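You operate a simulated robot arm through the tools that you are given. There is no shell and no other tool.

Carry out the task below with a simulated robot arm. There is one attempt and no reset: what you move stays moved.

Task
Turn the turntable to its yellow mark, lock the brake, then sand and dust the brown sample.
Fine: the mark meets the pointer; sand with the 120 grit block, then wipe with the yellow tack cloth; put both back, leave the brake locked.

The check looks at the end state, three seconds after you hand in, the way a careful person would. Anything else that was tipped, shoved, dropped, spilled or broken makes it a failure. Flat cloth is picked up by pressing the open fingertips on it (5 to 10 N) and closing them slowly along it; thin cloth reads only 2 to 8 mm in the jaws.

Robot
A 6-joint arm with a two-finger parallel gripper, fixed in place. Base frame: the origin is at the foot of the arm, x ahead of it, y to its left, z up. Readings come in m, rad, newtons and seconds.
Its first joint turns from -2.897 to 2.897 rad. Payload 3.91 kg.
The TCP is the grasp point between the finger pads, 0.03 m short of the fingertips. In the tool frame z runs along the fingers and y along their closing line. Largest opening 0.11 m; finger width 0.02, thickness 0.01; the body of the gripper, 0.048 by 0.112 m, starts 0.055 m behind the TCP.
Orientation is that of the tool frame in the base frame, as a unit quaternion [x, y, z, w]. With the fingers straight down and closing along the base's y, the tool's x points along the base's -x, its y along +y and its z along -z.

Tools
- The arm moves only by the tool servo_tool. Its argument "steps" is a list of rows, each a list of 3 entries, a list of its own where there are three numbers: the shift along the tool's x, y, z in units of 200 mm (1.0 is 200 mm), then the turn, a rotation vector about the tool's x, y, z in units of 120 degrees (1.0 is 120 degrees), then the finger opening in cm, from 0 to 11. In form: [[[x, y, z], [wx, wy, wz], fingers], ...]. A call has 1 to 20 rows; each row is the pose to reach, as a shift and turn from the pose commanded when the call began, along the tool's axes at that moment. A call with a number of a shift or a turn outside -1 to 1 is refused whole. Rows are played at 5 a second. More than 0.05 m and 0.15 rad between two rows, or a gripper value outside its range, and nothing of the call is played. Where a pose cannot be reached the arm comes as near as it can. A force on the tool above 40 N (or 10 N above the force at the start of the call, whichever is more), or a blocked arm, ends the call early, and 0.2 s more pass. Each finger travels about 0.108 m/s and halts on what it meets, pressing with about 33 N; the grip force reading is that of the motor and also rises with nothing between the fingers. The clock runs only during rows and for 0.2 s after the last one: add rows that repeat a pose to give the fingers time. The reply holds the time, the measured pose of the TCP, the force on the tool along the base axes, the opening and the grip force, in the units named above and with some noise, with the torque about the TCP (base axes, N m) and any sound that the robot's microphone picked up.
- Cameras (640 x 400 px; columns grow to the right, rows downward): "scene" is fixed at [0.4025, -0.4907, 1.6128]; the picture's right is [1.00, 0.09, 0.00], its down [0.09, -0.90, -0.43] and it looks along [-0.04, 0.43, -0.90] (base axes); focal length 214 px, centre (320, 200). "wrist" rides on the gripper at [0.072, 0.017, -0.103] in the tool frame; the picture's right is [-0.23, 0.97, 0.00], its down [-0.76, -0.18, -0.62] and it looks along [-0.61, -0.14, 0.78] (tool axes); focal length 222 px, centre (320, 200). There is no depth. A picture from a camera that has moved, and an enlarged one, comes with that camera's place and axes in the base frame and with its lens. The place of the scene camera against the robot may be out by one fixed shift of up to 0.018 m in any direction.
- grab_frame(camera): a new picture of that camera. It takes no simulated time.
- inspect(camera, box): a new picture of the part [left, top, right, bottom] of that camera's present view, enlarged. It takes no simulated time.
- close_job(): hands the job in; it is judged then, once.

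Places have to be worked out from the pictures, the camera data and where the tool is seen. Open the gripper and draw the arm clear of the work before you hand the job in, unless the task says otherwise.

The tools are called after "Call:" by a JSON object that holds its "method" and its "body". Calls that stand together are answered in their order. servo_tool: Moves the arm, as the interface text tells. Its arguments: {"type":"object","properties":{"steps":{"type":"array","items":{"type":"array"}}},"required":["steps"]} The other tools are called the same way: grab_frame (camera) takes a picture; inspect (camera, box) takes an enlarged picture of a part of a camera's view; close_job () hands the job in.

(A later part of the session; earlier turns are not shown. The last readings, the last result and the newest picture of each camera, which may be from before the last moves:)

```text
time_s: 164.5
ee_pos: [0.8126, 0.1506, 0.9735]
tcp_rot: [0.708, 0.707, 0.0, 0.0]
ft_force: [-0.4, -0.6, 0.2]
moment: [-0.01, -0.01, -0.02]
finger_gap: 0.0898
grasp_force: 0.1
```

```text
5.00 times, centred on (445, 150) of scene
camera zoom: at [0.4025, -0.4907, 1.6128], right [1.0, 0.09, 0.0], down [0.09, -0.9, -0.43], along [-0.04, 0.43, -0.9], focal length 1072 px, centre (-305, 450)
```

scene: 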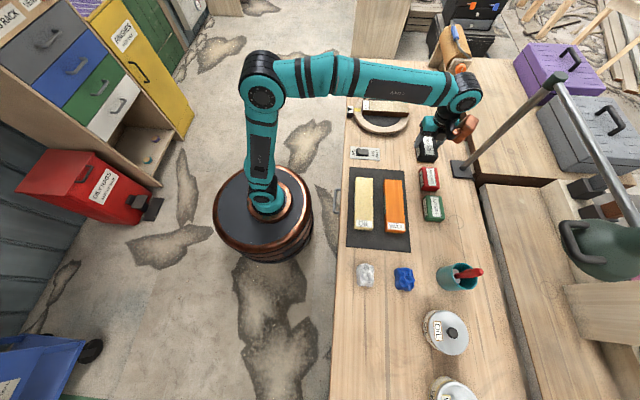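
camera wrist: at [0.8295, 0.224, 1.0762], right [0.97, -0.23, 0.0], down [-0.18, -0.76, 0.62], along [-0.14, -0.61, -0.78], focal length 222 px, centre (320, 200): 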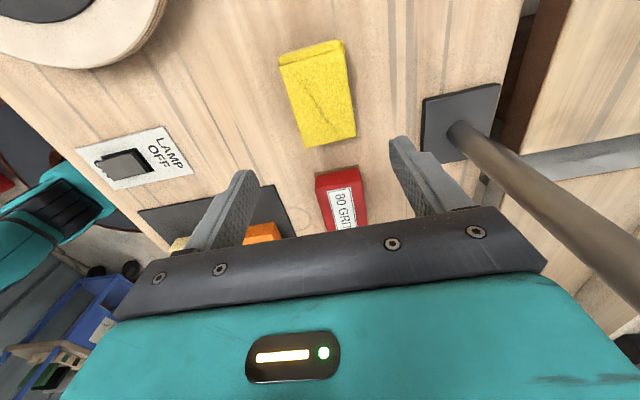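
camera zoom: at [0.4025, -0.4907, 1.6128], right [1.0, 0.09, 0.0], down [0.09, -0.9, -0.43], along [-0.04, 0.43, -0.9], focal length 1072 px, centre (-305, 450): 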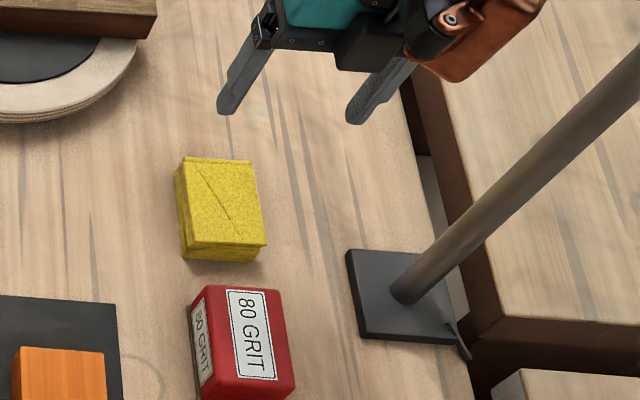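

The cloth is back exactly at its spot. I fetch the 120 grit block again, descending early to stay clear of the lamp.

Call:
{"method": "servo_tool", "body": {"steps": [[[-0.2, -0.03, 0], [0, 0, 0], 9], [[-0.4, -0.06, 0], [0, 0, 0], 9], [[-0.6, -0.09, 0], [0, 0, 0], 9], [[-0.8, -0.12, 0], [0, 0, 0], 9], [[-1.0, -0.15, 0], [0, 0, 0], 9]]}}

Call:
{"method": "servo_tool", "body": {"steps": [[[-0.2, 0, 0.1], [0, 0, 0], 9], [[-0.4, 0, 0.2], [0, 0, 0], 9], [[-0.6, 0.03, 0.27], [0, 0, 0], 9], [[-0.8, 0.1, 0.27], [0, 0, 0], 9], [[-0.99, 0.163, 0.27], [0, 0, 0], 9], [[-0.99, 0.163, 0.27], [0, 0, 0], 9]]}}

Call:
{"method": "grab_frame", "body": {"camera": "wrist"}}

```text
time_s: 165.7
ee_pos: [0.784, -0.0487, 0.9713]
tcp_rot: [0.707, 0.708, -0.001, 0.0]
ft_force: [-0.1, -0.4, -0.1]
moment: [-0.03, 0.0, 0.0]
finger_gap: 0.0901
grasp_force: 0.0
```

```text
time_s: 167.1
ee_pos: [0.8176, -0.2469, 0.9191]
tcp_rot: [0.707, 0.707, -0.001, 0.0]
ft_force: [0.8, -0.1, 0.1]
moment: [0.02, 0.02, 0.01]
finger_gap: 0.0898
grasp_force: 0.1
```

```text
taken
camera wrist: at [0.8349, -0.1736, 1.0229], right [0.97, -0.23, 0.0], down [-0.18, -0.76, 0.62], along [-0.14, -0.61, -0.78], focal length 222 px, centre (320, 200)
```

wrist: 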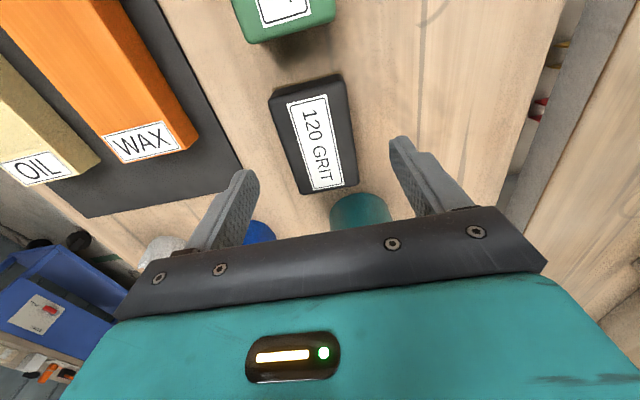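

Centred over the block. I descend a little deeper than before (z≈0.839) for a stiffer hold and close.

Call:
{"method": "servo_tool", "body": {"steps": [[[-0.01, -0.011, 0.12], [0, 0, 0], 9], [[-0.02, -0.011, 0.24], [0, 0, 0], 9], [[-0.02, -0.011, 0.34], [0, 0, 0], 9], [[-0.02, -0.011, 0.4], [0, 0, 0], 9], [[-0.02, -0.011, 0.4], [0, 0, 0], 8], [[-0.02, -0.011, 0.4], [0, 0, 0], 7], [[-0.02, -0.011, 0.4], [0, 0, 0], 6.2], [[-0.02, -0.011, 0.4], [0, 0, 0], 5.6], [[-0.02, -0.011, 0.4], [0, 0, 0], 5.2], [[-0.02, -0.011, 0.4], [0, 0, 0], 5.2]]}}

```text
time_s: 169.3
ee_pos: [0.8154, -0.2489, 0.8382]
tcp_rot: [0.707, 0.708, -0.001, 0.001]
ft_force: [-0.2, -0.6, 0.6]
moment: [0.02, -0.04, 0.0]
finger_gap: 0.0648
grasp_force: 32.8
```

Gripped. I lift and carry it toward the turntable.

Call:
{"method": "servo_tool", "body": {"steps": [[[0, 0, -0.1], [0, 0, 0], 5.2], [[0, 0, -0.25], [0, 0, 0], 5.2], [[0, -0.05, -0.43], [0, 0, 0], 5.2], [[0.1, -0.15, -0.55], [0, 0, 0], 5.2], [[0.25, -0.25, -0.65], [0, 0, 0], 5.2], [[0.45, -0.3, -0.65], [0, 0, 0], 5.2], [[0.65, -0.3, -0.65], [0, 0, 0], 5.2], [[0.85, -0.3, -0.65], [0, 0, 0], 5.2], [[1.0, -0.3, -0.65], [0, 0, 0], 5.2]]}}

Call:
{"method": "servo_tool", "body": {"steps": [[[0.2, -0.03, 0], [0, 0, 0], 5.2], [[0.4, -0.06, 0], [0, 0, 0], 5.2], [[0.6, -0.09, 0], [0, 0, 0], 5.2], [[0.8, -0.12, 0], [0, 0, 0], 5.2], [[1.0, -0.15, 0], [0, 0, 0], 5.2]]}}

Call:
{"method": "servo_tool", "body": {"steps": [[[0.2, -0.03, 0], [0, 0, 0], 5.2], [[0.4, -0.06, 0], [0, 0, 0], 5.2], [[0.6, -0.09, 0], [0, 0, 0], 5.2], [[0.8, -0.12, 0], [0, 0, 0], 5.2], [[1.0, -0.15, 0], [0, 0, 0], 5.2], [[1.0, -0.15, 0], [0, 0, 0], 5.2]]}}

```text
time_s: 171.3
ee_pos: [0.7567, -0.0497, 0.9686]
tcp_rot: [0.707, 0.707, -0.001, 0.001]
ft_force: [0.4, -0.6, -1.0]
moment: [-0.01, -0.01, -0.04]
finger_gap: 0.0648
grasp_force: 32.9
```

```text
time_s: 172.5
ee_pos: [0.7263, 0.149, 0.9676]
tcp_rot: [0.707, 0.707, -0.001, 0.001]
ft_force: [0.8, 0.3, -0.7]
moment: [0.08, 0.02, -0.07]
finger_gap: 0.0647
grasp_force: 33.0
```

```text
time_s: 173.9
ee_pos: [0.6948, 0.3516, 0.9662]
tcp_rot: [0.707, 0.707, -0.002, 0.001]
ft_force: [-0.1, 0.0, -1.5]
moment: [0.02, -0.02, 0.03]
finger_gap: 0.0647
grasp_force: 33.0
```

Over the sample. I position at x≈0.68 and lower to just above it.

Call:
{"method": "servo_tool", "body": {"steps": [[[0.07, -0.04, 0.05], [0, 0, 0], 5.2], [[0.132, -0.074, 0.15], [0, 0, 0], 5.2], [[0.132, -0.074, 0.24], [0, 0, 0], 5.2], [[0.132, -0.074, 0.285], [0, 0, 0], 5.2], [[0.132, -0.074, 0.295], [0, 0, 0], 5.2], [[0.132, -0.074, 0.295], [0, 0, 0], 5.2]]}}

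```text
time_s: 175.3
ee_pos: [0.6788, 0.3748, 0.9078]
tcp_rot: [0.707, 0.707, 0.0, 0.001]
ft_force: [-0.6, -0.3, -1.7]
moment: [-0.02, 0.03, 0.01]
finger_gap: 0.0646
grasp_force: 33.1
```

Call:
{"method": "servo_tool", "body": {"steps": [[[0, 0, 0.005], [0, 0, 0], 5.2], [[0, 0, 0.01], [0, 0, 0], 5.2], [[0, 0, 0.0125], [0, 0, 0], 5.2], [[0, 0, 0.015], [0, 0, 0], 5.2], [[0, 0, 0.0175], [0, 0, 0], 5.2], [[0, 0, 0.0175], [0, 0, 0], 5.2]]}}

```text
time_s: 176.7
ee_pos: [0.6791, 0.3768, 0.9038]
tcp_rot: [0.708, 0.707, -0.001, 0.001]
ft_force: [-0.3, 0.4, -1.6]
moment: [-0.02, 0.03, 0.03]
finger_gap: 0.0646
grasp_force: 32.8
```

Still free at 0.904. I lower by 0.4 mm steps to find first contact.

Call:
{"method": "servo_tool", "body": {"steps": [[[0, 0, 0.002], [0, 0, 0], 5.2], [[0, 0, 0.004], [0, 0, 0], 5.2], [[0, 0, 0.004], [0, 0, 0], 5.2]]}}

```text
time_s: 177.5
ee_pos: [0.6788, 0.3761, 0.904]
tcp_rot: [0.707, 0.707, -0.001, 0.001]
ft_force: [-0.3, -0.7, -1.8]
moment: [-0.01, 0.03, 0.01]
finger_gap: 0.0646
grasp_force: 32.9
```

Call:
{"method": "servo_tool", "body": {"steps": [[[0, 0, 0.002], [0, 0, 0], 5.2], [[0, 0, 0.004], [0, 0, 0], 5.2], [[0, 0, 0.004], [0, 0, 0], 5.2]]}}

```text
time_s: 178.3
ee_pos: [0.6788, 0.3764, 0.9046]
tcp_rot: [0.707, 0.707, 0.0, 0.001]
ft_force: [-0.7, 0.3, -1.1]
moment: [0.04, 0.03, 0.01]
finger_gap: 0.0644
grasp_force: 33.1
```

Call:
{"method": "servo_tool", "body": {"steps": [[[0, 0, 0.002], [0, 0, 0], 5.2], [[0, 0, 0.003], [0, 0, 0], 5.2], [[0, 0, 0.003], [0, 0, 0], 5.2]]}}

```text
time_s: 179.1
ee_pos: [0.6794, 0.3771, 0.903]
tcp_rot: [0.708, 0.707, 0.0, 0.0]
ft_force: [1.0, -1.3, 9.3]
moment: [-0.11, 0.03, 0.04]
finger_gap: 0.0649
grasp_force: 32.7
```

9.3 N with flat contact. I ease 0.4 mm (≈3 N) and make a test stroke right and back, watching the sample.

Call:
{"method": "servo_tool", "body": {"steps": [[[0, 0, -0.002], [0, 0, 0], 5.2], [[0, 0.05, -0.002], [0, 0, 0], 5.2], [[0, 0.1, -0.002], [0, 0, 0], 5.2], [[0, 0.15, -0.002], [0, 0, 0], 5.2], [[0, 0.2, -0.002], [0, 0, 0], 5.2], [[0, 0.25, -0.002], [0, 0, 0], 5.2], [[0, 0.25, -0.002], [0, 0, 0], 5.2]]}}

Call:
{"method": "inspect", "body": {"camera": "scene", "box": [340, 65, 420, 125]}}

```text
time_s: 180.7
ee_pos: [0.7291, 0.3779, 0.9043]
tcp_rot: [0.707, 0.707, 0.0, 0.001]
ft_force: [-3.4, -0.1, 4.9]
moment: [0.04, 0.25, -0.01]
finger_gap: 0.0648
grasp_force: 32.9
```

```text
6.67 times, centred on (380, 95) of scene
camera zoom: at [0.4025, -0.4907, 1.6128], right [1.0, 0.09, 0.0], down [0.09, -0.9, -0.43], along [-0.04, 0.43, -0.9], focal length 1430 px, centre (-80, 900)
```

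zoom: 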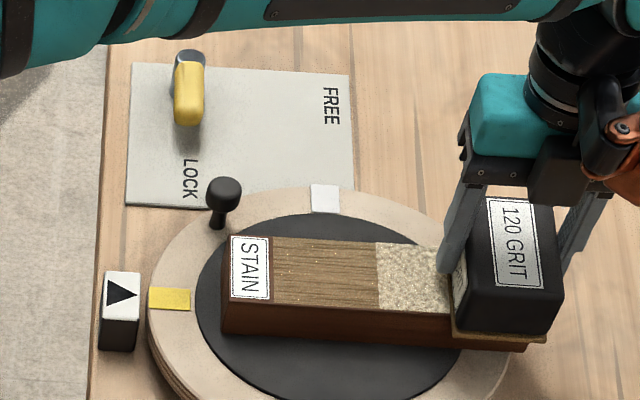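

Sample essentially stayed (≈2 mm) and fresh dust appears, so ~5 N works. I stroke left slowly over the whole length, a hair lighter.

Call:
{"method": "servo_tool", "body": {"steps": [[[0, -0.05, -0.001], [0, 0, 0], 5.2], [[0, -0.1, -0.001], [0, 0, 0], 5.2], [[0, -0.15, -0.001], [0, 0, 0], 5.2], [[0, -0.2, -0.001], [0, 0, 0], 5.2], [[0, -0.25, -0.001], [0, 0, 0], 5.2], [[0, -0.3, -0.001], [0, 0, 0], 5.2], [[0, -0.35, -0.001], [0, 0, 0], 5.2], [[0, -0.4, -0.001], [0, 0, 0], 5.2], [[0, -0.4, -0.001], [0, 0, 0], 5.2]]}}

Call:
{"method": "inspect", "body": {"camera": "scene", "box": [340, 65, 420, 125]}}

```text
time_s: 182.7
ee_pos: [0.6488, 0.3757, 0.9038]
tcp_rot: [0.707, 0.707, 0.0, 0.0]
ft_force: [-1.0, -0.8, 1.3]
moment: [-0.02, -0.06, -0.04]
finger_gap: 0.0645
grasp_force: 33.3
```

```text
6.67 times, centred on (380, 95) of scene
camera zoom: at [0.4025, -0.4907, 1.6128], right [1.0, 0.09, 0.0], down [0.09, -0.9, -0.43], along [-0.04, 0.43, -0.9], focal length 1430 px, centre (-80, 900)
```

zoom: 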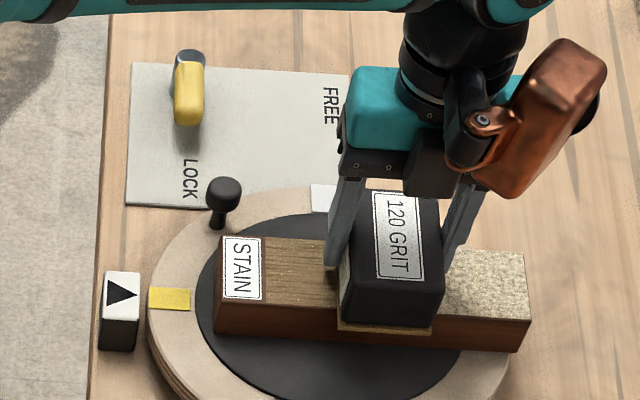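

Only a few millimetres of shift. I carry on to the label end and do short back-and-forth strokes over bands 1–2.

Call:
{"method": "servo_tool", "body": {"steps": [[[0, -0.05, 0], [0, 0, 0], 5.2], [[0, -0.1, 0], [0, 0, 0], 5.2], [[0, -0.15, 0], [0, 0, 0], 5.2], [[0, -0.2, 0], [0, 0, 0], 5.2], [[0, -0.23, 0], [0, 0, 0], 5.2], [[0, -0.18, 0], [0, 0, 0], 5.2], [[0, -0.13, 0], [0, 0, 0], 5.2], [[0, -0.08, 0], [0, 0, 0], 5.2], [[0, -0.04, 0], [0, 0, 0], 5.2], [[0, -0.04, 0], [0, 0, 0], 5.2]]}}

Call:
{"method": "inspect", "body": {"camera": "scene", "box": [340, 65, 420, 125]}}

```text
time_s: 184.9
ee_pos: [0.6403, 0.3755, 0.9036]
tcp_rot: [0.707, 0.707, -0.001, 0.001]
ft_force: [0.3, -0.2, -2.2]
moment: [0.02, 0.0, 0.0]
finger_gap: 0.0648
grasp_force: 32.9
```

```text
6.67 times, centred on (380, 95) of scene
camera zoom: at [0.4025, -0.4907, 1.6128], right [1.0, 0.09, 0.0], down [0.09, -0.9, -0.43], along [-0.04, 0.43, -0.9], focal length 1430 px, centre (-80, 900)
```

zoom: 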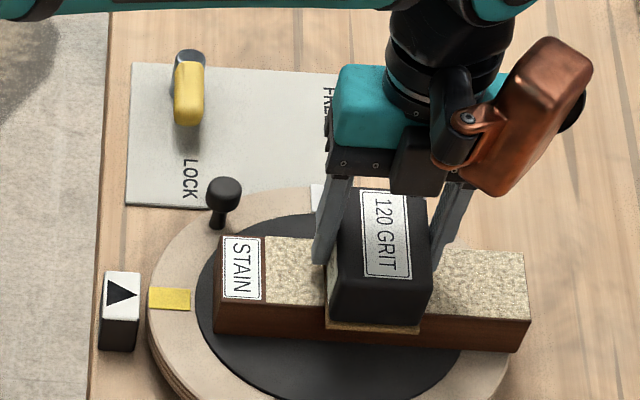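

Dust now over all bands. I continue with full-length light passes (slightly lower going right, slightly higher going left).

Call:
{"method": "servo_tool", "body": {"steps": [[[0, 0, 0.002], [0, 0, 0], 5.2], [[0, 0.06, 0.002], [0, 0, 0], 5.2], [[0, 0.12, 0.002], [0, 0, 0], 5.2], [[0, 0.18, 0.002], [0, 0, 0], 5.2], [[0, 0.24, 0.002], [0, 0, 0], 5.2], [[0, 0.3, 0.002], [0, 0, 0], 5.2], [[0, 0.36, 0.002], [0, 0, 0], 5.2], [[0, 0.42, 0.002], [0, 0, 0], 5.2], [[0, 0.47, 0.002], [0, 0, 0], 5.2], [[0, 0.47, 0.002], [0, 0, 0], 5.2]]}}

Call:
{"method": "inspect", "body": {"camera": "scene", "box": [340, 65, 420, 125]}}

```text
time_s: 187.1
ee_pos: [0.7363, 0.3761, 0.9048]
tcp_rot: [0.707, 0.707, -0.001, 0.0]
ft_force: [-1.0, 0.8, 0.4]
moment: [0.06, 0.0, -0.03]
finger_gap: 0.0646
grasp_force: 32.9
```

```text
6.67 times, centred on (380, 95) of scene
camera zoom: at [0.4025, -0.4907, 1.6128], right [1.0, 0.09, 0.0], down [0.09, -0.9, -0.43], along [-0.04, 0.43, -0.9], focal length 1430 px, centre (-80, 900)
```

zoom: 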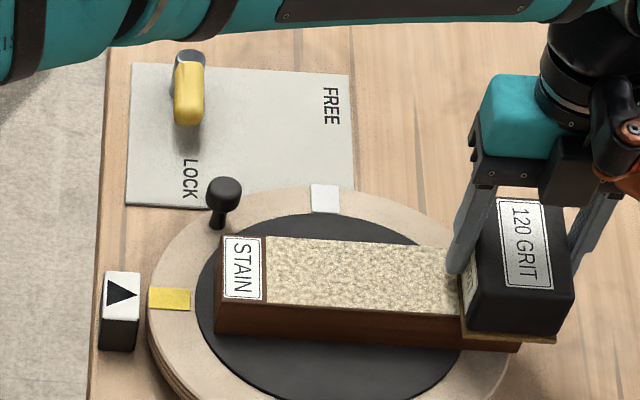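

That pass slid cleanly without moving the sample. Left pass at the same height.

Call:
{"method": "servo_tool", "body": {"steps": [[[0, -0.06, 0], [0, 0, 0], 5.2], [[0, -0.12, 0], [0, 0, 0], 5.2], [[0, -0.18, 0], [0, 0, 0], 5.2], [[0, -0.24, 0], [0, 0, 0], 5.2], [[0, -0.3, 0], [0, 0, 0], 5.2], [[0, -0.36, 0], [0, 0, 0], 5.2], [[0, -0.42, 0], [0, 0, 0], 5.2], [[0, -0.48, 0], [0, 0, 0], 5.2], [[0, -0.54, 0], [0, 0, 0], 5.2], [[0, -0.6, 0], [0, 0, 0], 5.2], [[0, -0.66, 0], [0, 0, 0], 5.2], [[0, -0.66, 0], [0, 0, 0], 5.2]]}}

Call:
{"method": "inspect", "body": {"camera": "scene", "box": [340, 65, 420, 125]}}

```text
time_s: 189.7
ee_pos: [0.6024, 0.3766, 0.9043]
tcp_rot: [0.707, 0.707, -0.001, 0.001]
ft_force: [-0.1, 0.5, -1.2]
moment: [0.0, -0.01, 0.0]
finger_gap: 0.0646
grasp_force: 33.1
```

```text
6.67 times, centred on (380, 95) of scene
camera zoom: at [0.4025, -0.4907, 1.6128], right [1.0, 0.09, 0.0], down [0.09, -0.9, -0.43], along [-0.04, 0.43, -0.9], focal length 1430 px, centre (-80, 900)
```

zoom: 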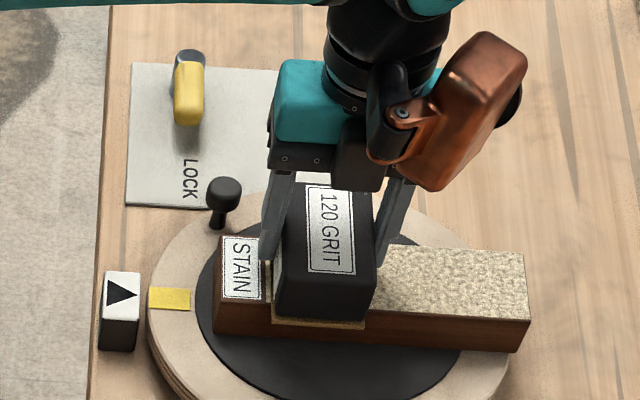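

Still in place. Now short strokes over bands 1–2 with a touch more pressure.

Call:
{"method": "servo_tool", "body": {"steps": [[[0, 0, 0.0015], [0, 0, 0], 5.2], [[0, 0.05, 0.0015], [0, 0, 0], 5.2], [[0, 0.1, 0.0015], [0, 0, 0], 5.2], [[0, 0.15, 0.0015], [0, 0, 0], 5.2], [[0, 0.2, 0.0015], [0, 0, 0], 5.2], [[0, 0.15, 0.0015], [0, 0, 0], 5.2], [[0, 0.1, 0.0015], [0, 0, 0], 5.2], [[0, 0.05, 0.0015], [0, 0, 0], 5.2], [[0, 0, 0.0015], [0, 0, 0], 5.2], [[0, 0, 0.0015], [0, 0, 0], 5.2]]}}

Call:
{"method": "inspect", "body": {"camera": "scene", "box": [340, 65, 420, 125]}}

```text
time_s: 191.9
ee_pos: [0.6038, 0.3774, 0.9028]
tcp_rot: [0.706, 0.708, -0.001, 0.001]
ft_force: [0.0, -0.8, 1.2]
moment: [0.01, -0.09, -0.03]
finger_gap: 0.0647
grasp_force: 32.6
```

```text
6.67 times, centred on (380, 95) of scene
camera zoom: at [0.4025, -0.4907, 1.6128], right [1.0, 0.09, 0.0], down [0.09, -0.9, -0.43], along [-0.04, 0.43, -0.9], focal length 1430 px, centre (-80, 900)
```

zoom: 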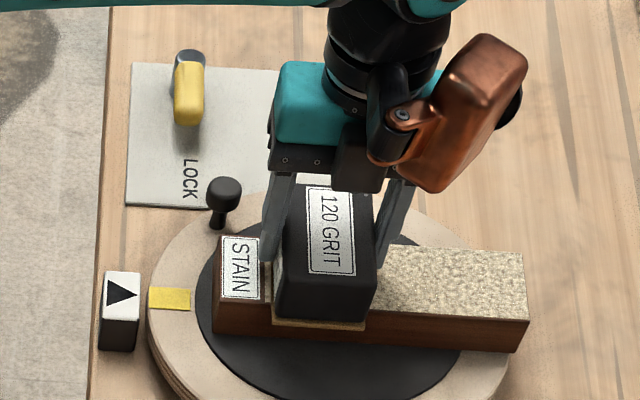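

Good and stable. I repeat the short strokes on bands 1–2 twice more in one go.

Call:
{"method": "servo_tool", "body": {"steps": [[[0, 0.05, 0.0005], [0, 0, 0], 5.2], [[0, 0.1, 0.0005], [0, 0, 0], 5.2], [[0, 0.15, 0.0005], [0, 0, 0], 5.2], [[0, 0.2, 0.0005], [0, 0, 0], 5.2], [[0, 0.15, 0], [0, 0, 0], 5.2], [[0, 0.1, 0], [0, 0, 0], 5.2], [[0, 0.05, 0], [0, 0, 0], 5.2], [[0, 0, 0], [0, 0, 0], 5.2], [[0, 0.05, 0.0005], [0, 0, 0], 5.2], [[0, 0.1, 0.0005], [0, 0, 0], 5.2], [[0, 0.15, 0.0005], [0, 0, 0], 5.2], [[0, 0.2, 0.0005], [0, 0, 0], 5.2], [[0, 0.15, 0], [0, 0, 0], 5.2], [[0, 0.1, 0], [0, 0, 0], 5.2], [[0, 0.05, 0], [0, 0, 0], 5.2], [[0, 0, 0], [0, 0, 0], 5.2], [[0, 0, 0], [0, 0, 0], 5.2]]}}

Call:
{"method": "inspect", "body": {"camera": "scene", "box": [340, 65, 420, 125]}}

```text
time_s: 195.5
ee_pos: [0.604, 0.3771, 0.903]
tcp_rot: [0.707, 0.707, 0.0, 0.001]
ft_force: [6.8, -3.2, 15.3]
moment: [-0.08, -0.34, -0.01]
finger_gap: 0.0646
grasp_force: 33.4
```

```text
6.67 times, centred on (380, 95) of scene
camera zoom: at [0.4025, -0.4907, 1.6128], right [1.0, 0.09, 0.0], down [0.09, -0.9, -0.43], along [-0.04, 0.43, -0.9], focal length 1430 px, centre (-80, 900)
```

zoom: 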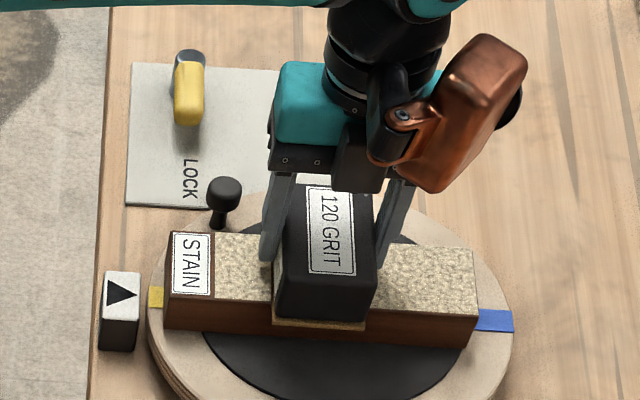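

The sample got drawn 37 mm left on a leftward stroke. From now on I only stroke rightward and lift for the return; first I lift, go to the label end and touch down lightly.

Call:
{"method": "servo_tool", "body": {"steps": [[[0, 0, -0.006], [0, 0, 0], 5.2], [[0, 0, -0.025], [0, 0, 0], 5.2], [[0, -0.12, -0.025], [0, 0, 0], 5.2], [[0, -0.2, -0.025], [0, 0, 0], 5.2], [[0, -0.2, -0.01], [0, 0, 0], 5.2], [[0, -0.2, -0.005], [0, 0, 0], 5.2], [[0, -0.2, -0.004], [0, 0, 0], 5.2], [[0, -0.2, -0.004], [0, 0, 0], 5.2]]}}

```text
time_s: 197.3
ee_pos: [0.5619, 0.3745, 0.9025]
tcp_rot: [0.707, 0.707, -0.001, 0.001]
ft_force: [-0.1, 0.1, -2.2]
moment: [0.01, -0.01, 0.02]
finger_gap: 0.0646
grasp_force: 32.9
```

No contact yet; 0.2 mm steps.

Call:
{"method": "servo_tool", "body": {"steps": [[[0, 0, 0.001], [0, 0, 0], 5.2], [[0, 0, 0.002], [0, 0, 0], 5.2], [[0, 0, 0.002], [0, 0, 0], 5.2]]}}

```text
time_s: 198.1
ee_pos: [0.5635, 0.3759, 0.9034]
tcp_rot: [0.707, 0.707, 0.0, 0.0]
ft_force: [0.3, -0.5, -1.8]
moment: [0.01, -0.03, 0.05]
finger_gap: 0.0646
grasp_force: 32.7
```

Call:
{"method": "servo_tool", "body": {"steps": [[[0, 0, 0.001], [0, 0, 0], 5.2], [[0, 0, 0.002], [0, 0, 0], 5.2], [[0, 0, 0.002], [0, 0, 0], 5.2]]}}

```text
time_s: 198.9
ee_pos: [0.5647, 0.3764, 0.902]
tcp_rot: [0.707, 0.707, 0.0, 0.002]
ft_force: [0.5, -0.1, -1.8]
moment: [0.03, 0.01, -0.02]
finger_gap: 0.0646
grasp_force: 32.7
```

Still free; a bit lower.

Call:
{"method": "servo_tool", "body": {"steps": [[[0, 0, 0.0015], [0, 0, 0], 5.2], [[0, 0, 0.003], [0, 0, 0], 5.2], [[0, 0, 0.003], [0, 0, 0], 5.2]]}}

```text
time_s: 199.7
ee_pos: [0.5635, 0.3751, 0.9034]
tcp_rot: [0.707, 0.707, -0.001, -0.001]
ft_force: [0.6, 0.3, 2.2]
moment: [0.04, 0.04, -0.01]
finger_gap: 0.0648
grasp_force: 32.0
```

About 4 N. Right stroke to x≈0.70.

Call:
{"method": "servo_tool", "body": {"steps": [[[0, 0.06, 0.0005], [0, 0, 0], 5.2], [[0, 0.12, 0.0005], [0, 0, 0], 5.2], [[0, 0.18, 0.0005], [0, 0, 0], 5.2], [[0, 0.24, 0.0005], [0, 0, 0], 5.2], [[0, 0.3, 0.0005], [0, 0, 0], 5.2], [[0, 0.36, 0.0005], [0, 0, 0], 5.2], [[0, 0.42, 0.0005], [0, 0, 0], 5.2], [[0, 0.48, 0.0005], [0, 0, 0], 5.2], [[0, 0.54, 0.0005], [0, 0, 0], 5.2], [[0, 0.6, 0.0005], [0, 0, 0], 5.2], [[0, 0.66, 0.0005], [0, 0, 0], 5.2], [[0, 0.66, 0.0005], [0, 0, 0], 5.2]]}}

Call:
{"method": "inspect", "body": {"camera": "scene", "box": [340, 65, 420, 125]}}

```text
time_s: 202.3
ee_pos: [0.6963, 0.3737, 0.9028]
tcp_rot: [0.707, 0.707, -0.001, 0.0]
ft_force: [-6.0, -0.5, 9.4]
moment: [0.14, 0.05, 0.08]
finger_gap: 0.0644
grasp_force: 33.2
```

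```text
6.67 times, centred on (380, 95) of scene
camera zoom: at [0.4025, -0.4907, 1.6128], right [1.0, 0.09, 0.0], down [0.09, -0.9, -0.43], along [-0.04, 0.43, -0.9], focal length 1430 px, centre (-80, 900)
```

zoom: 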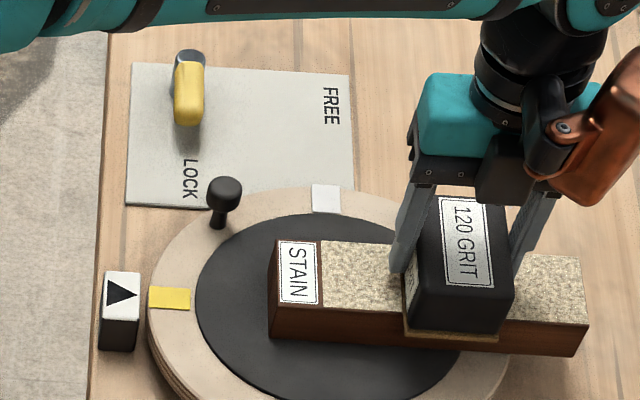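

The pressed block keeps catching the sample. Better: I unload and open the fingers slightly to a loose 68 mm fork so the block rests by its own weight and I only push it sideways.

Call:
{"method": "servo_tool", "body": {"steps": [[[0, -0.01, -0.005], [0, 0, 0], 5.2], [[0, -0.01, -0.007], [0, 0, 0], 5.2], [[0, -0.01, -0.007], [0, 0, 0], 6.8], [[0, -0.01, -0.007], [0, 0, 0], 6.8], [[0, -0.01, -0.007], [0, 0, 0], 6.8]]}}

Call:
{"method": "inspect", "body": {"camera": "scene", "box": [340, 65, 420, 125]}}

Call:
{"method": "grab_frame", "body": {"camera": "wrist"}}

```text
time_s: 203.5
ee_pos: [0.6946, 0.3752, 0.9041]
tcp_rot: [0.707, 0.707, 0.0, 0.0]
ft_force: [-0.8, 0.7, -0.3]
moment: [0.02, 0.02, 0.01]
finger_gap: 0.0679
grasp_force: 0.1
```

```text
6.67 times, centred on (380, 95) of scene
camera zoom: at [0.4025, -0.4907, 1.6128], right [1.0, 0.09, 0.0], down [0.09, -0.9, -0.43], along [-0.04, 0.43, -0.9], focal length 1430 px, centre (-80, 900)
```

zoom: 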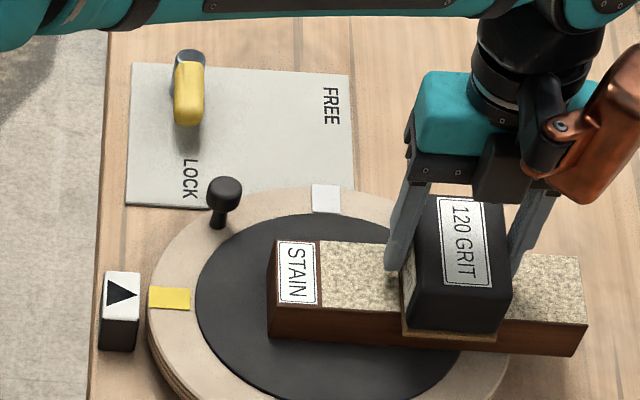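

```text
taken
camera wrist: at [0.7105, 0.4475, 1.0067], right [0.97, -0.23, 0.0], down [-0.18, -0.76, 0.62], along [-0.14, -0.61, -0.78], focal length 222 px, centre (320, 200)
```

wrist: 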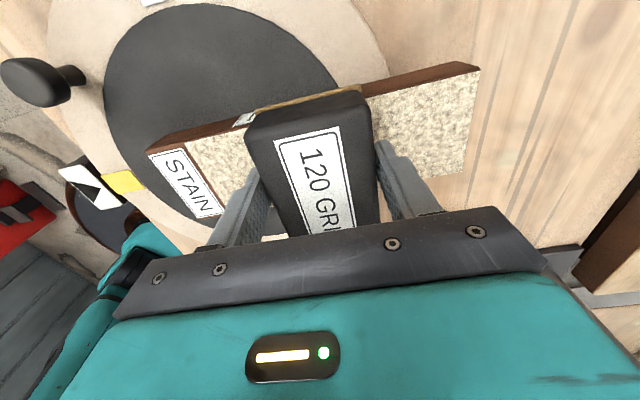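

The block rests freely. I push it right to x≈0.765, then left to x≈0.65, and check the sample.

Call:
{"method": "servo_tool", "body": {"steps": [[[0, 0.07, 0], [0, 0, 0], 6.8], [[0, 0.14, 0], [0, 0, 0], 6.8], [[0, 0.21, 0], [0, 0, 0], 6.8], [[0, 0.28, 0], [0, 0, 0], 6.8], [[0, 0.35, 0], [0, 0, 0], 6.8], [[0, 0.28, 0], [0, 0, 0], 6.8], [[0, 0.21, 0], [0, 0, 0], 6.8], [[0, 0.14, 0], [0, 0, 0], 6.8], [[0, 0.07, 0], [0, 0, 0], 6.8], [[0, 0, 0], [0, 0, 0], 6.8], [[0, -0.07, 0], [0, 0, 0], 6.8], [[0, -0.14, 0], [0, 0, 0], 6.8], [[0, -0.2, 0], [0, 0, 0], 6.8], [[0, -0.2, 0], [0, 0, 0], 6.8]]}}

Call:
{"method": "inspect", "body": {"camera": "scene", "box": [340, 65, 420, 125]}}

Call:
{"method": "grab_frame", "body": {"camera": "wrist"}}

```text
time_s: 206.5
ee_pos: [0.6529, 0.3759, 0.9027]
tcp_rot: [0.707, 0.707, -0.001, 0.001]
ft_force: [0.8, -0.6, 0.6]
moment: [-0.01, -0.01, -0.03]
finger_gap: 0.0685
grasp_force: 0.9
```

```text
6.67 times, centred on (380, 95) of scene
camera zoom: at [0.4025, -0.4907, 1.6128], right [1.0, 0.09, 0.0], down [0.09, -0.9, -0.43], along [-0.04, 0.43, -0.9], focal length 1430 px, centre (-80, 900)
```

zoom: 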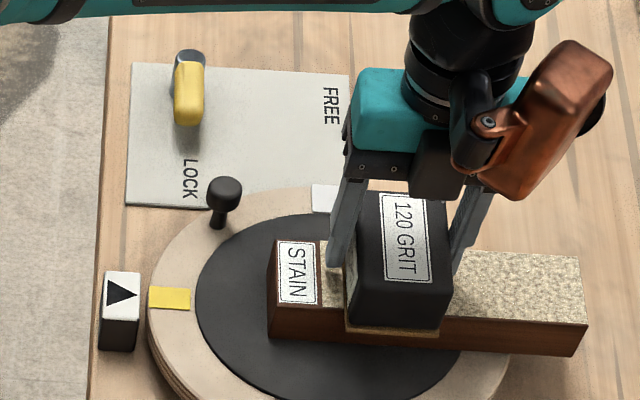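

```text
taken
camera wrist: at [0.6696, 0.4475, 1.0062], right [0.97, -0.23, 0.0], down [-0.18, -0.76, 0.62], along [-0.14, -0.61, -0.78], focal length 222 px, centre (320, 200)
```

wrist: 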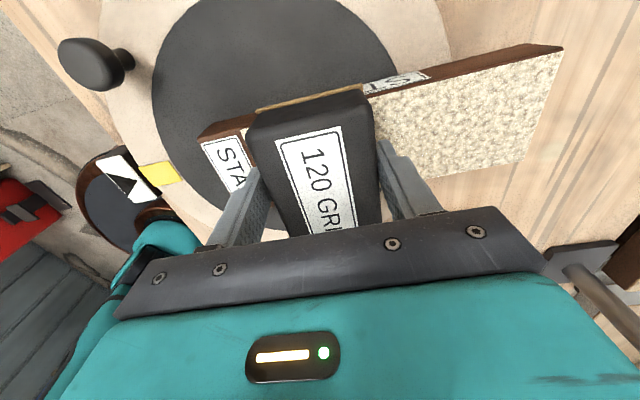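

The sample did not move at all — the floating block works. I test pushing 1.5 cm further left, partly over the label edge, then run long passes.

Call:
{"method": "servo_tool", "body": {"steps": [[[0, -0.04, 0], [0, 0, 0], 6.8], [[0, -0.08, 0], [0, 0, 0], 6.8], [[0, -0.02, 0], [0, 0, 0], 6.8], [[0, 0.05, 0], [0, 0, 0], 6.8], [[0, 0.1, 0], [0, 0, 0], 6.8], [[0, 0.03, 0], [0, 0, 0], 6.8], [[0, -0.04, 0], [0, 0, 0], 6.8], [[0, -0.08, 0], [0, 0, 0], 6.8], [[0, -0.01, 0], [0, 0, 0], 6.8], [[0, 0.06, 0], [0, 0, 0], 6.8], [[0, 0.1, 0], [0, 0, 0], 6.8], [[0, 0.03, 0], [0, 0, 0], 6.8], [[0, -0.04, 0], [0, 0, 0], 6.8], [[0, -0.08, 0], [0, 0, 0], 6.8], [[0, -0.01, 0], [0, 0, 0], 6.8], [[0, 0.06, 0], [0, 0, 0], 6.8], [[0, 0.1, 0], [0, 0, 0], 6.8], [[0, 0.03, 0], [0, 0, 0], 6.8], [[0, -0.04, 0], [0, 0, 0], 6.8], [[0, -0.08, 0], [0, 0, 0], 6.8]]}}

Call:
{"method": "inspect", "body": {"camera": "scene", "box": [340, 65, 420, 125]}}

```text
time_s: 210.7
ee_pos: [0.6369, 0.3758, 0.905]
tcp_rot: [0.706, 0.708, 0.0, 0.001]
ft_force: [0.3, -0.7, -0.8]
moment: [-0.04, 0.01, -0.03]
finger_gap: 0.0685
grasp_force: 0.0
```

```text
6.67 times, centred on (380, 95) of scene
camera zoom: at [0.4025, -0.4907, 1.6128], right [1.0, 0.09, 0.0], down [0.09, -0.9, -0.43], along [-0.04, 0.43, -0.9], focal length 1430 px, centre (-80, 900)
```

zoom: 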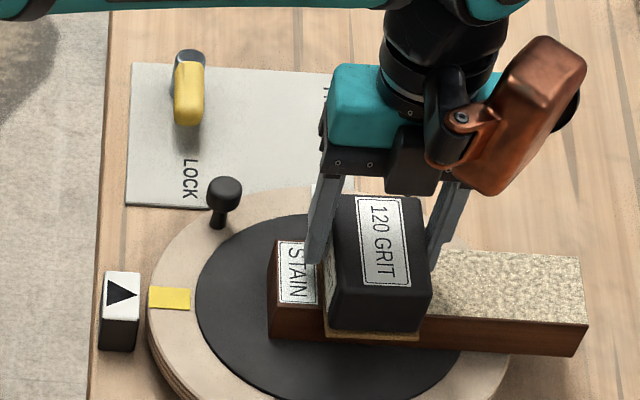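

Still steady. Now long passes across the full length.

Call:
{"method": "servo_tool", "body": {"steps": [[[0, 0.1, 0], [0, 0, 0], 6.8], [[0, 0.2, 0], [0, 0, 0], 6.8], [[0, 0.3, 0], [0, 0, 0], 6.8], [[0, 0.4, 0], [0, 0, 0], 6.8], [[0, 0.5, 0], [0, 0, 0], 6.8], [[0, 0.6, 0], [0, 0, 0], 6.8], [[0, 0.66, 0], [0, 0, 0], 6.8], [[0, 0.56, 0], [0, 0, 0], 6.8], [[0, 0.46, 0], [0, 0, 0], 6.8], [[0, 0.36, 0], [0, 0, 0], 6.8], [[0, 0.26, 0], [0, 0, 0], 6.8], [[0, 0.16, 0], [0, 0, 0], 6.8], [[0, 0.06, 0], [0, 0, 0], 6.8], [[0, 0, 0], [0, 0, 0], 6.8], [[0, 0.1, 0], [0, 0, 0], 6.8], [[0, 0.2, 0], [0, 0, 0], 6.8], [[0, 0.3, 0], [0, 0, 0], 6.8], [[0, 0.4, 0], [0, 0, 0], 6.8], [[0, 0.5, 0], [0, 0, 0], 6.8], [[0, 0.6, 0], [0, 0, 0], 6.8]]}}

Call:
{"method": "inspect", "body": {"camera": "scene", "box": [340, 65, 420, 125]}}

```text
time_s: 214.9
ee_pos: [0.7567, 0.3752, 0.9037]
tcp_rot: [0.707, 0.707, 0.0, 0.001]
ft_force: [0.4, -0.8, -0.7]
moment: [0.04, -0.04, -0.03]
finger_gap: 0.0697
grasp_force: 10.8
```

```text
6.67 times, centred on (380, 95) of scene
camera zoom: at [0.4025, -0.4907, 1.6128], right [1.0, 0.09, 0.0], down [0.09, -0.9, -0.43], along [-0.04, 0.43, -0.9], focal length 1430 px, centre (-80, 900)
```

zoom: 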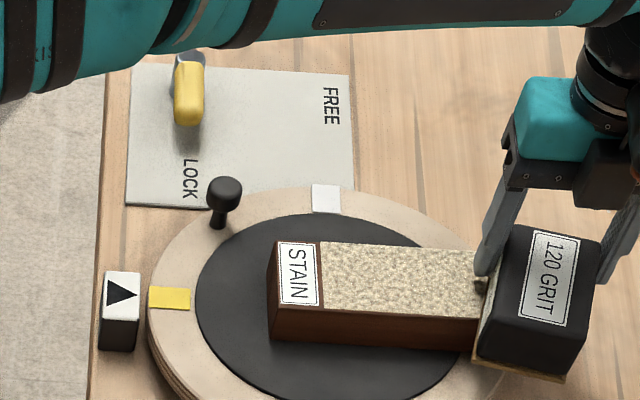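

The block has yawed in the fork near the right end. I look from the wrist before doing anything.

Call:
{"method": "grab_frame", "body": {"camera": "wrist"}}

Call:
{"method": "inspect", "body": {"camera": "scene", "box": [385, 85, 435, 125]}}

```text
taken
camera wrist: at [0.7748, 0.4483, 1.0065], right [0.97, -0.23, 0.0], down [-0.18, -0.76, 0.62], along [-0.14, -0.61, -0.78], focal length 222 px, centre (320, 200)
```

wrist: 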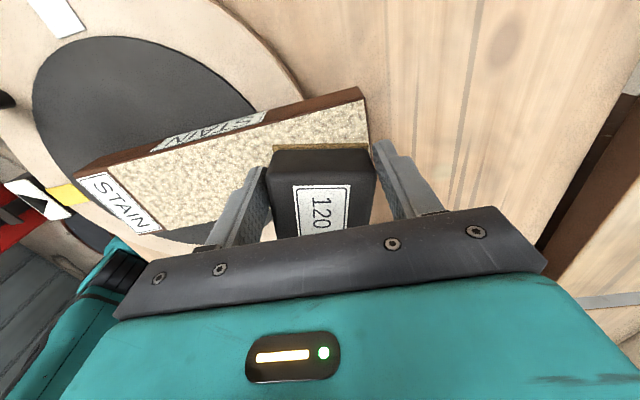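

```text
10.00 times, centred on (410, 105) of scene
camera zoom: at [0.4025, -0.4907, 1.6128], right [1.0, 0.09, 0.0], down [0.09, -0.9, -0.43], along [-0.04, 0.43, -0.9], focal length 2145 px, centre (-580, 1150)
```

zoom: 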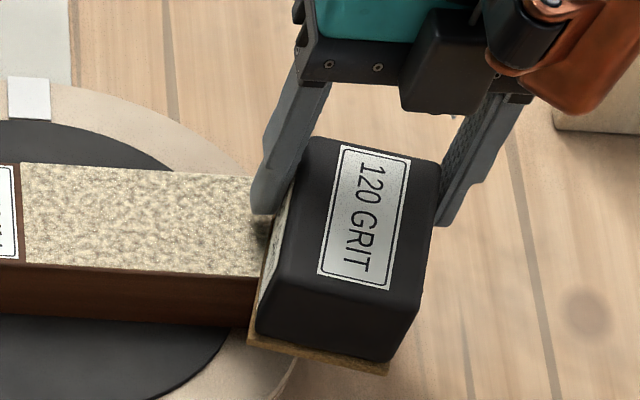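

The block crept toward -y and yawed, now wedged near its +y end. I close the grip firmly to secure it before moving.

Call:
{"method": "servo_tool", "body": {"steps": [[[0, 0, 0], [0, 0, 0], 6.6], [[0, 0, 0], [0, 0, 0], 6.3], [[0, 0, 0], [0, 0, 0], 6.0], [[0, 0, 0], [0, 0, 0], 5.5], [[0, 0, 0], [0, 0, 0], 5.2], [[0, 0, 0], [0, 0, 0], 5.2]]}}

Call:
{"method": "grab_frame", "body": {"camera": "wrist"}}

Call:
{"method": "inspect", "body": {"camera": "scene", "box": [385, 85, 435, 125]}}

```text
time_s: 216.3
ee_pos: [0.7576, 0.3764, 0.9038]
tcp_rot: [0.707, 0.707, -0.001, 0.0]
ft_force: [-0.2, -0.4, -0.3]
moment: [0.03, -0.06, -0.05]
finger_gap: 0.0687
grasp_force: 33.4
```

```text
taken
camera wrist: at [0.7747, 0.4484, 1.0067], right [0.97, -0.23, 0.0], down [-0.18, -0.76, 0.62], along [-0.14, -0.61, -0.78], focal length 222 px, centre (320, 200)
```

wrist: 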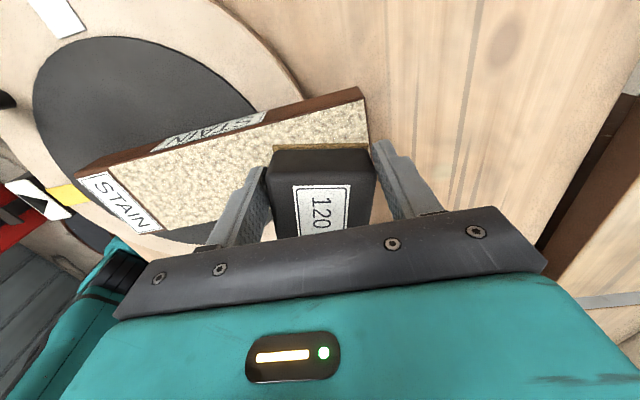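

```text
10.00 times, centred on (410, 105) of scene
camera zoom: at [0.4025, -0.4907, 1.6128], right [1.0, 0.09, 0.0], down [0.09, -0.9, -0.43], along [-0.04, 0.43, -0.9], focal length 2145 px, centre (-580, 1150)
```

zoom: 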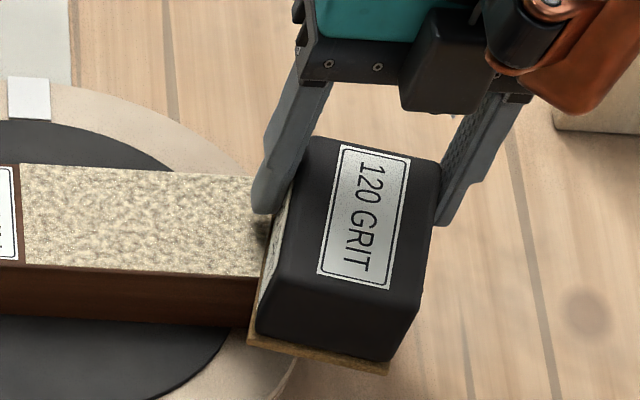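

The block is held but askew by about 13° (clockwise) and 12 mm off. I open a little, turn the tool 13° to match it, and close flush on its sides.

Call:
{"method": "servo_tool", "body": {"steps": [[[0, 0, 0], [0, 0, 0], 7.0], [[0, 0, 0], [0, 0, 0], 7.8], [[0, 0, 0], [0, 0, 0.04], 7.8], [[0, 0, 0], [0, 0, 0.08], 7.8], [[0, 0, 0], [0, 0, 0.108], 7.8], [[0, 0, 0], [0, 0, 0.108], 7.2], [[0, 0, 0], [0, 0, 0.108], 6.6], [[0, 0, 0], [0, 0, 0.108], 6.0], [[0, 0, 0], [0, 0, 0.108], 5.2], [[0, 0, 0], [0, 0, 0.108], 5.2]]}}

Call:
{"method": "inspect", "body": {"camera": "scene", "box": [385, 85, 435, 125]}}

Call:
{"method": "grab_frame", "body": {"camera": "wrist"}}

```text
time_s: 218.5
ee_pos: [0.7577, 0.377, 0.9037]
tcp_rot: [0.782, 0.624, 0.0, 0.001]
ft_force: [-0.2, 0.1, 0.0]
moment: [0.01, -0.02, -0.01]
finger_gap: 0.0522
grasp_force: 0.1
```

```text
10.00 times, centred on (410, 105) of scene
camera zoom: at [0.4025, -0.4907, 1.6128], right [1.0, 0.09, 0.0], down [0.09, -0.9, -0.43], along [-0.04, 0.43, -0.9], focal length 2145 px, centre (-580, 1150)
```

zoom: 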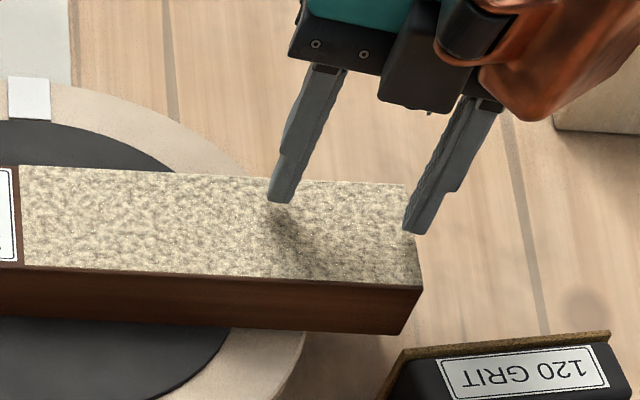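

```text
taken
camera wrist: at [0.7898, 0.4433, 1.0072], right [0.9, -0.44, 0.0], down [-0.34, -0.7, 0.62], along [-0.27, -0.56, -0.78], focal length 222 px, centre (320, 200)
```

wrist: 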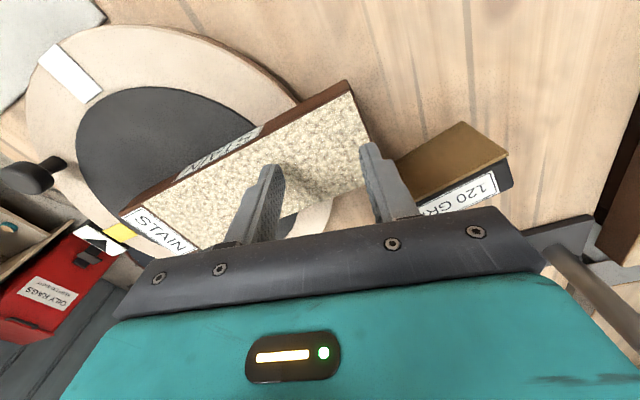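

The block slid off the sample when I opened and fell onto the bench. I lift clear and look at how it lies.

Call:
{"method": "servo_tool", "body": {"steps": [[[0, 0, -0.15], [0, 0, 0], 6], [[0, 0, -0.35], [0, 0, -0.03], 8], [[0, 0, -0.55], [0, 0, -0.07], 9], [[0, 0, -0.75], [0, 0, -0.108], 9], [[0, 0, -0.75], [0, 0, -0.108], 9]]}}

Call:
{"method": "inspect", "body": {"camera": "scene", "box": [380, 85, 480, 165]}}

Call:
{"method": "grab_frame", "body": {"camera": "wrist"}}

```text
time_s: 219.7
ee_pos: [0.7573, 0.3761, 1.0538]
tcp_rot: [0.706, 0.708, -0.001, 0.001]
ft_force: [0.0, -0.5, 0.3]
moment: [-0.02, 0.04, 0.01]
finger_gap: 0.0902
grasp_force: 0.0
```

```text
5.00 times, centred on (430, 125) of scene
camera zoom: at [0.4025, -0.4907, 1.6128], right [1.0, 0.09, 0.0], down [0.09, -0.9, -0.43], along [-0.04, 0.43, -0.9], focal length 1072 px, centre (-230, 575)
```

zoom: 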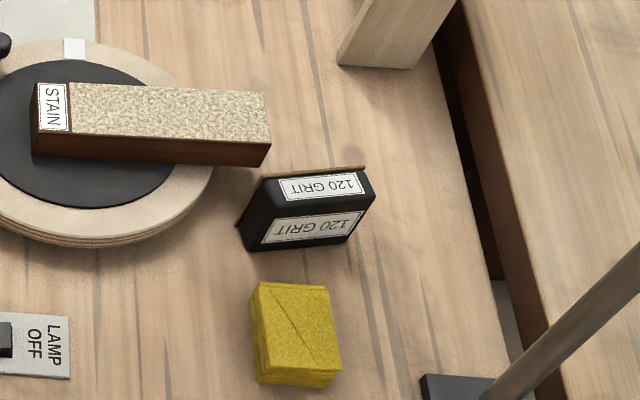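

```text
taken
camera wrist: at [0.773, 0.4486, 1.1568], right [0.97, -0.23, 0.0], down [-0.18, -0.76, 0.62], along [-0.14, -0.61, -0.78], focal length 222 px, centre (320, 200)
```

wrist: 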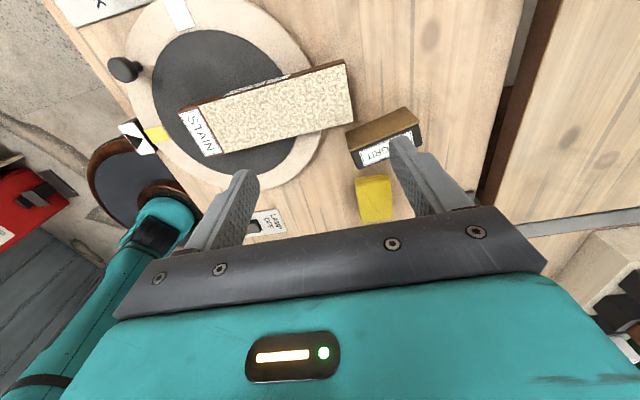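

The block lies on its long side at about (0.83, 0.29), clear of the cloth. First I move the sample back to its place (about -65 mm), then I'll tip the block upright and recover it.

Call:
{"method": "servo_tool", "body": {"steps": [[[0, -0.045, 0], [0, 0, -0.0682], 9], [[0, -0.09, 0], [0, 0, -0.1364], 9], [[0, -0.135, 0], [0, 0, -0.2046], 9], [[0, -0.18, 0.05], [0, 0, -0.2728], 9], [[0, -0.225, 0.1], [0, 0, -0.341], 9], [[0, -0.27, 0.15], [0, 0, -0.4092], 9], [[0, -0.315, 0.2], [0, 0, -0.4774], 9], [[0, -0.36, 0.25], [0, 0, -0.5456], 9], [[0, -0.405, 0.3], [0, 0, -0.6138], 9], [[0, -0.45, 0.35], [0, 0, -0.682], 9], [[0, -0.485, 0.35], [0, 0, -0.75], 9], [[0, -0.485, 0.35], [0, 0, -0.75], 9]]}}

Call:
{"method": "grab_frame", "body": {"camera": "wrist"}}

Call:
{"method": "inspect", "body": {"camera": "scene", "box": [340, 65, 440, 140]}}

```text
time_s: 222.3
ee_pos: [0.6602, 0.3769, 0.9819]
tcp_rot: [-0.001, 1.0, -0.002, 0.0]
ft_force: [0.0, 0.4, -0.6]
moment: [-0.02, -0.02, 0.02]
finger_gap: 0.0899
grasp_force: 0.1
```

```text
taken
camera wrist: at [0.5868, 0.3937, 1.0861], right [0.23, 0.97, 0.0], down [0.76, -0.18, 0.62], along [0.61, -0.14, -0.78], focal length 222 px, centre (320, 200)
```

wrist: 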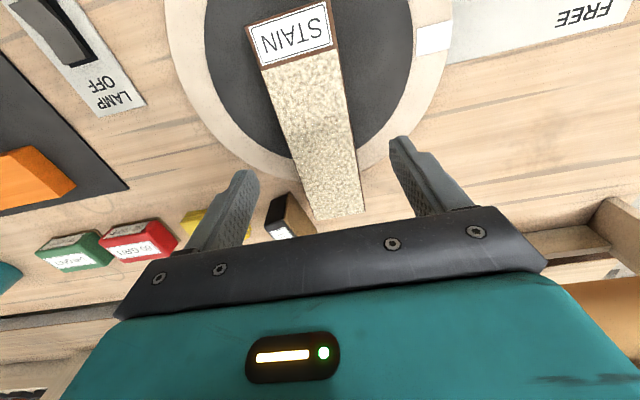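

```text
5.33 times, centred on (390, 102) of scene
camera zoom: at [0.4025, -0.4907, 1.6128], right [1.0, 0.09, 0.0], down [0.09, -0.9, -0.43], along [-0.04, 0.43, -0.9], focal length 1144 px, centre (-53, 720)
```

zoom: 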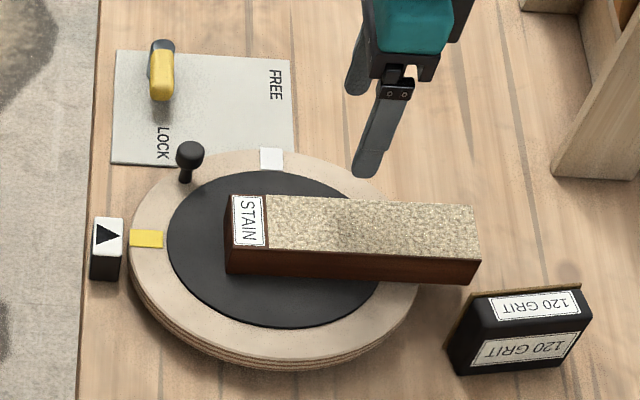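

The sample is straight. I descend around it at x≈0.66 and grip it.

Call:
{"method": "servo_tool", "body": {"steps": [[[0, 0, 0.15], [0, 0, 0], 9], [[0, 0, 0.3], [0, 0, 0], 9], [[0, 0, 0.45], [0, 0, 0], 9], [[0, 0, 0.545], [0, 0, 0], 9], [[0, 0, 0.545], [0, 0, 0], 8.2], [[0, 0, 0.545], [0, 0, 0], 7.4], [[0, 0, 0.545], [0, 0, 0], 6.8], [[0, 0, 0.545], [0, 0, 0], 6.2], [[0, 0, 0.545], [0, 0, 0], 5.8], [[0, 0, 0.545], [0, 0, 0], 5.8]]}}

```text
time_s: 224.5
ee_pos: [0.6616, 0.3756, 0.8732]
tcp_rot: [0.0, 1.0, -0.001, 0.0]
ft_force: [0.0, -0.3, -0.6]
moment: [0.02, 0.01, 0.02]
finger_gap: 0.0692
grasp_force: 33.3
```

Held at 69 mm. I slide it -65 mm back.

Call:
{"method": "servo_tool", "body": {"steps": [[[0.04, 0, 0], [0, 0, 0], 5.8], [[0.08, 0, 0], [0, 0, 0], 5.8], [[0.12, 0, 0], [0, 0, 0], 5.8], [[0.16, 0, 0], [0, 0, 0], 5.8], [[0.2, 0, 0], [0, 0, 0], 5.8], [[0.24, 0, 0], [0, 0, 0], 5.8], [[0.28, 0, 0], [0, 0, 0], 5.8], [[0.315, 0, 0], [0, 0, 0], 5.8], [[0.3275, 0, 0], [0, 0, 0], 5.8], [[0.3275, 0, 0], [0, 0, 0], 5.8]]}}

Call:
{"method": "inspect", "body": {"camera": "scene", "box": [340, 65, 420, 125]}}

```text
time_s: 226.7
ee_pos: [0.5948, 0.3765, 0.8749]
tcp_rot: [-0.001, 1.0, 0.0, 0.0]
ft_force: [-0.1, 0.7, 0.1]
moment: [-0.02, 0.05, 0.02]
finger_gap: 0.0695
grasp_force: 32.3
```

```text
6.67 times, centred on (380, 95) of scene
camera zoom: at [0.4025, -0.4907, 1.6128], right [1.0, 0.09, 0.0], down [0.09, -0.9, -0.43], along [-0.04, 0.43, -0.9], focal length 1430 px, centre (-80, 900)
```

zoom: 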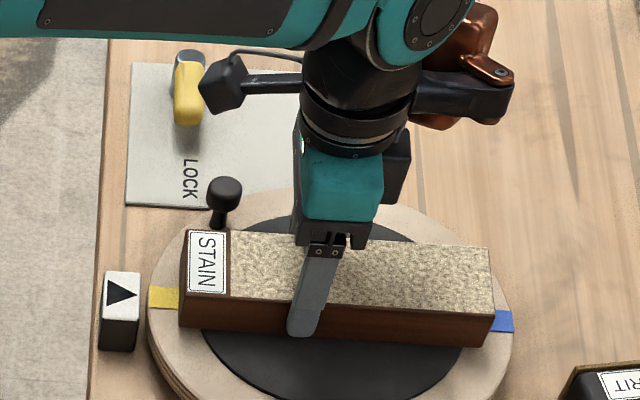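

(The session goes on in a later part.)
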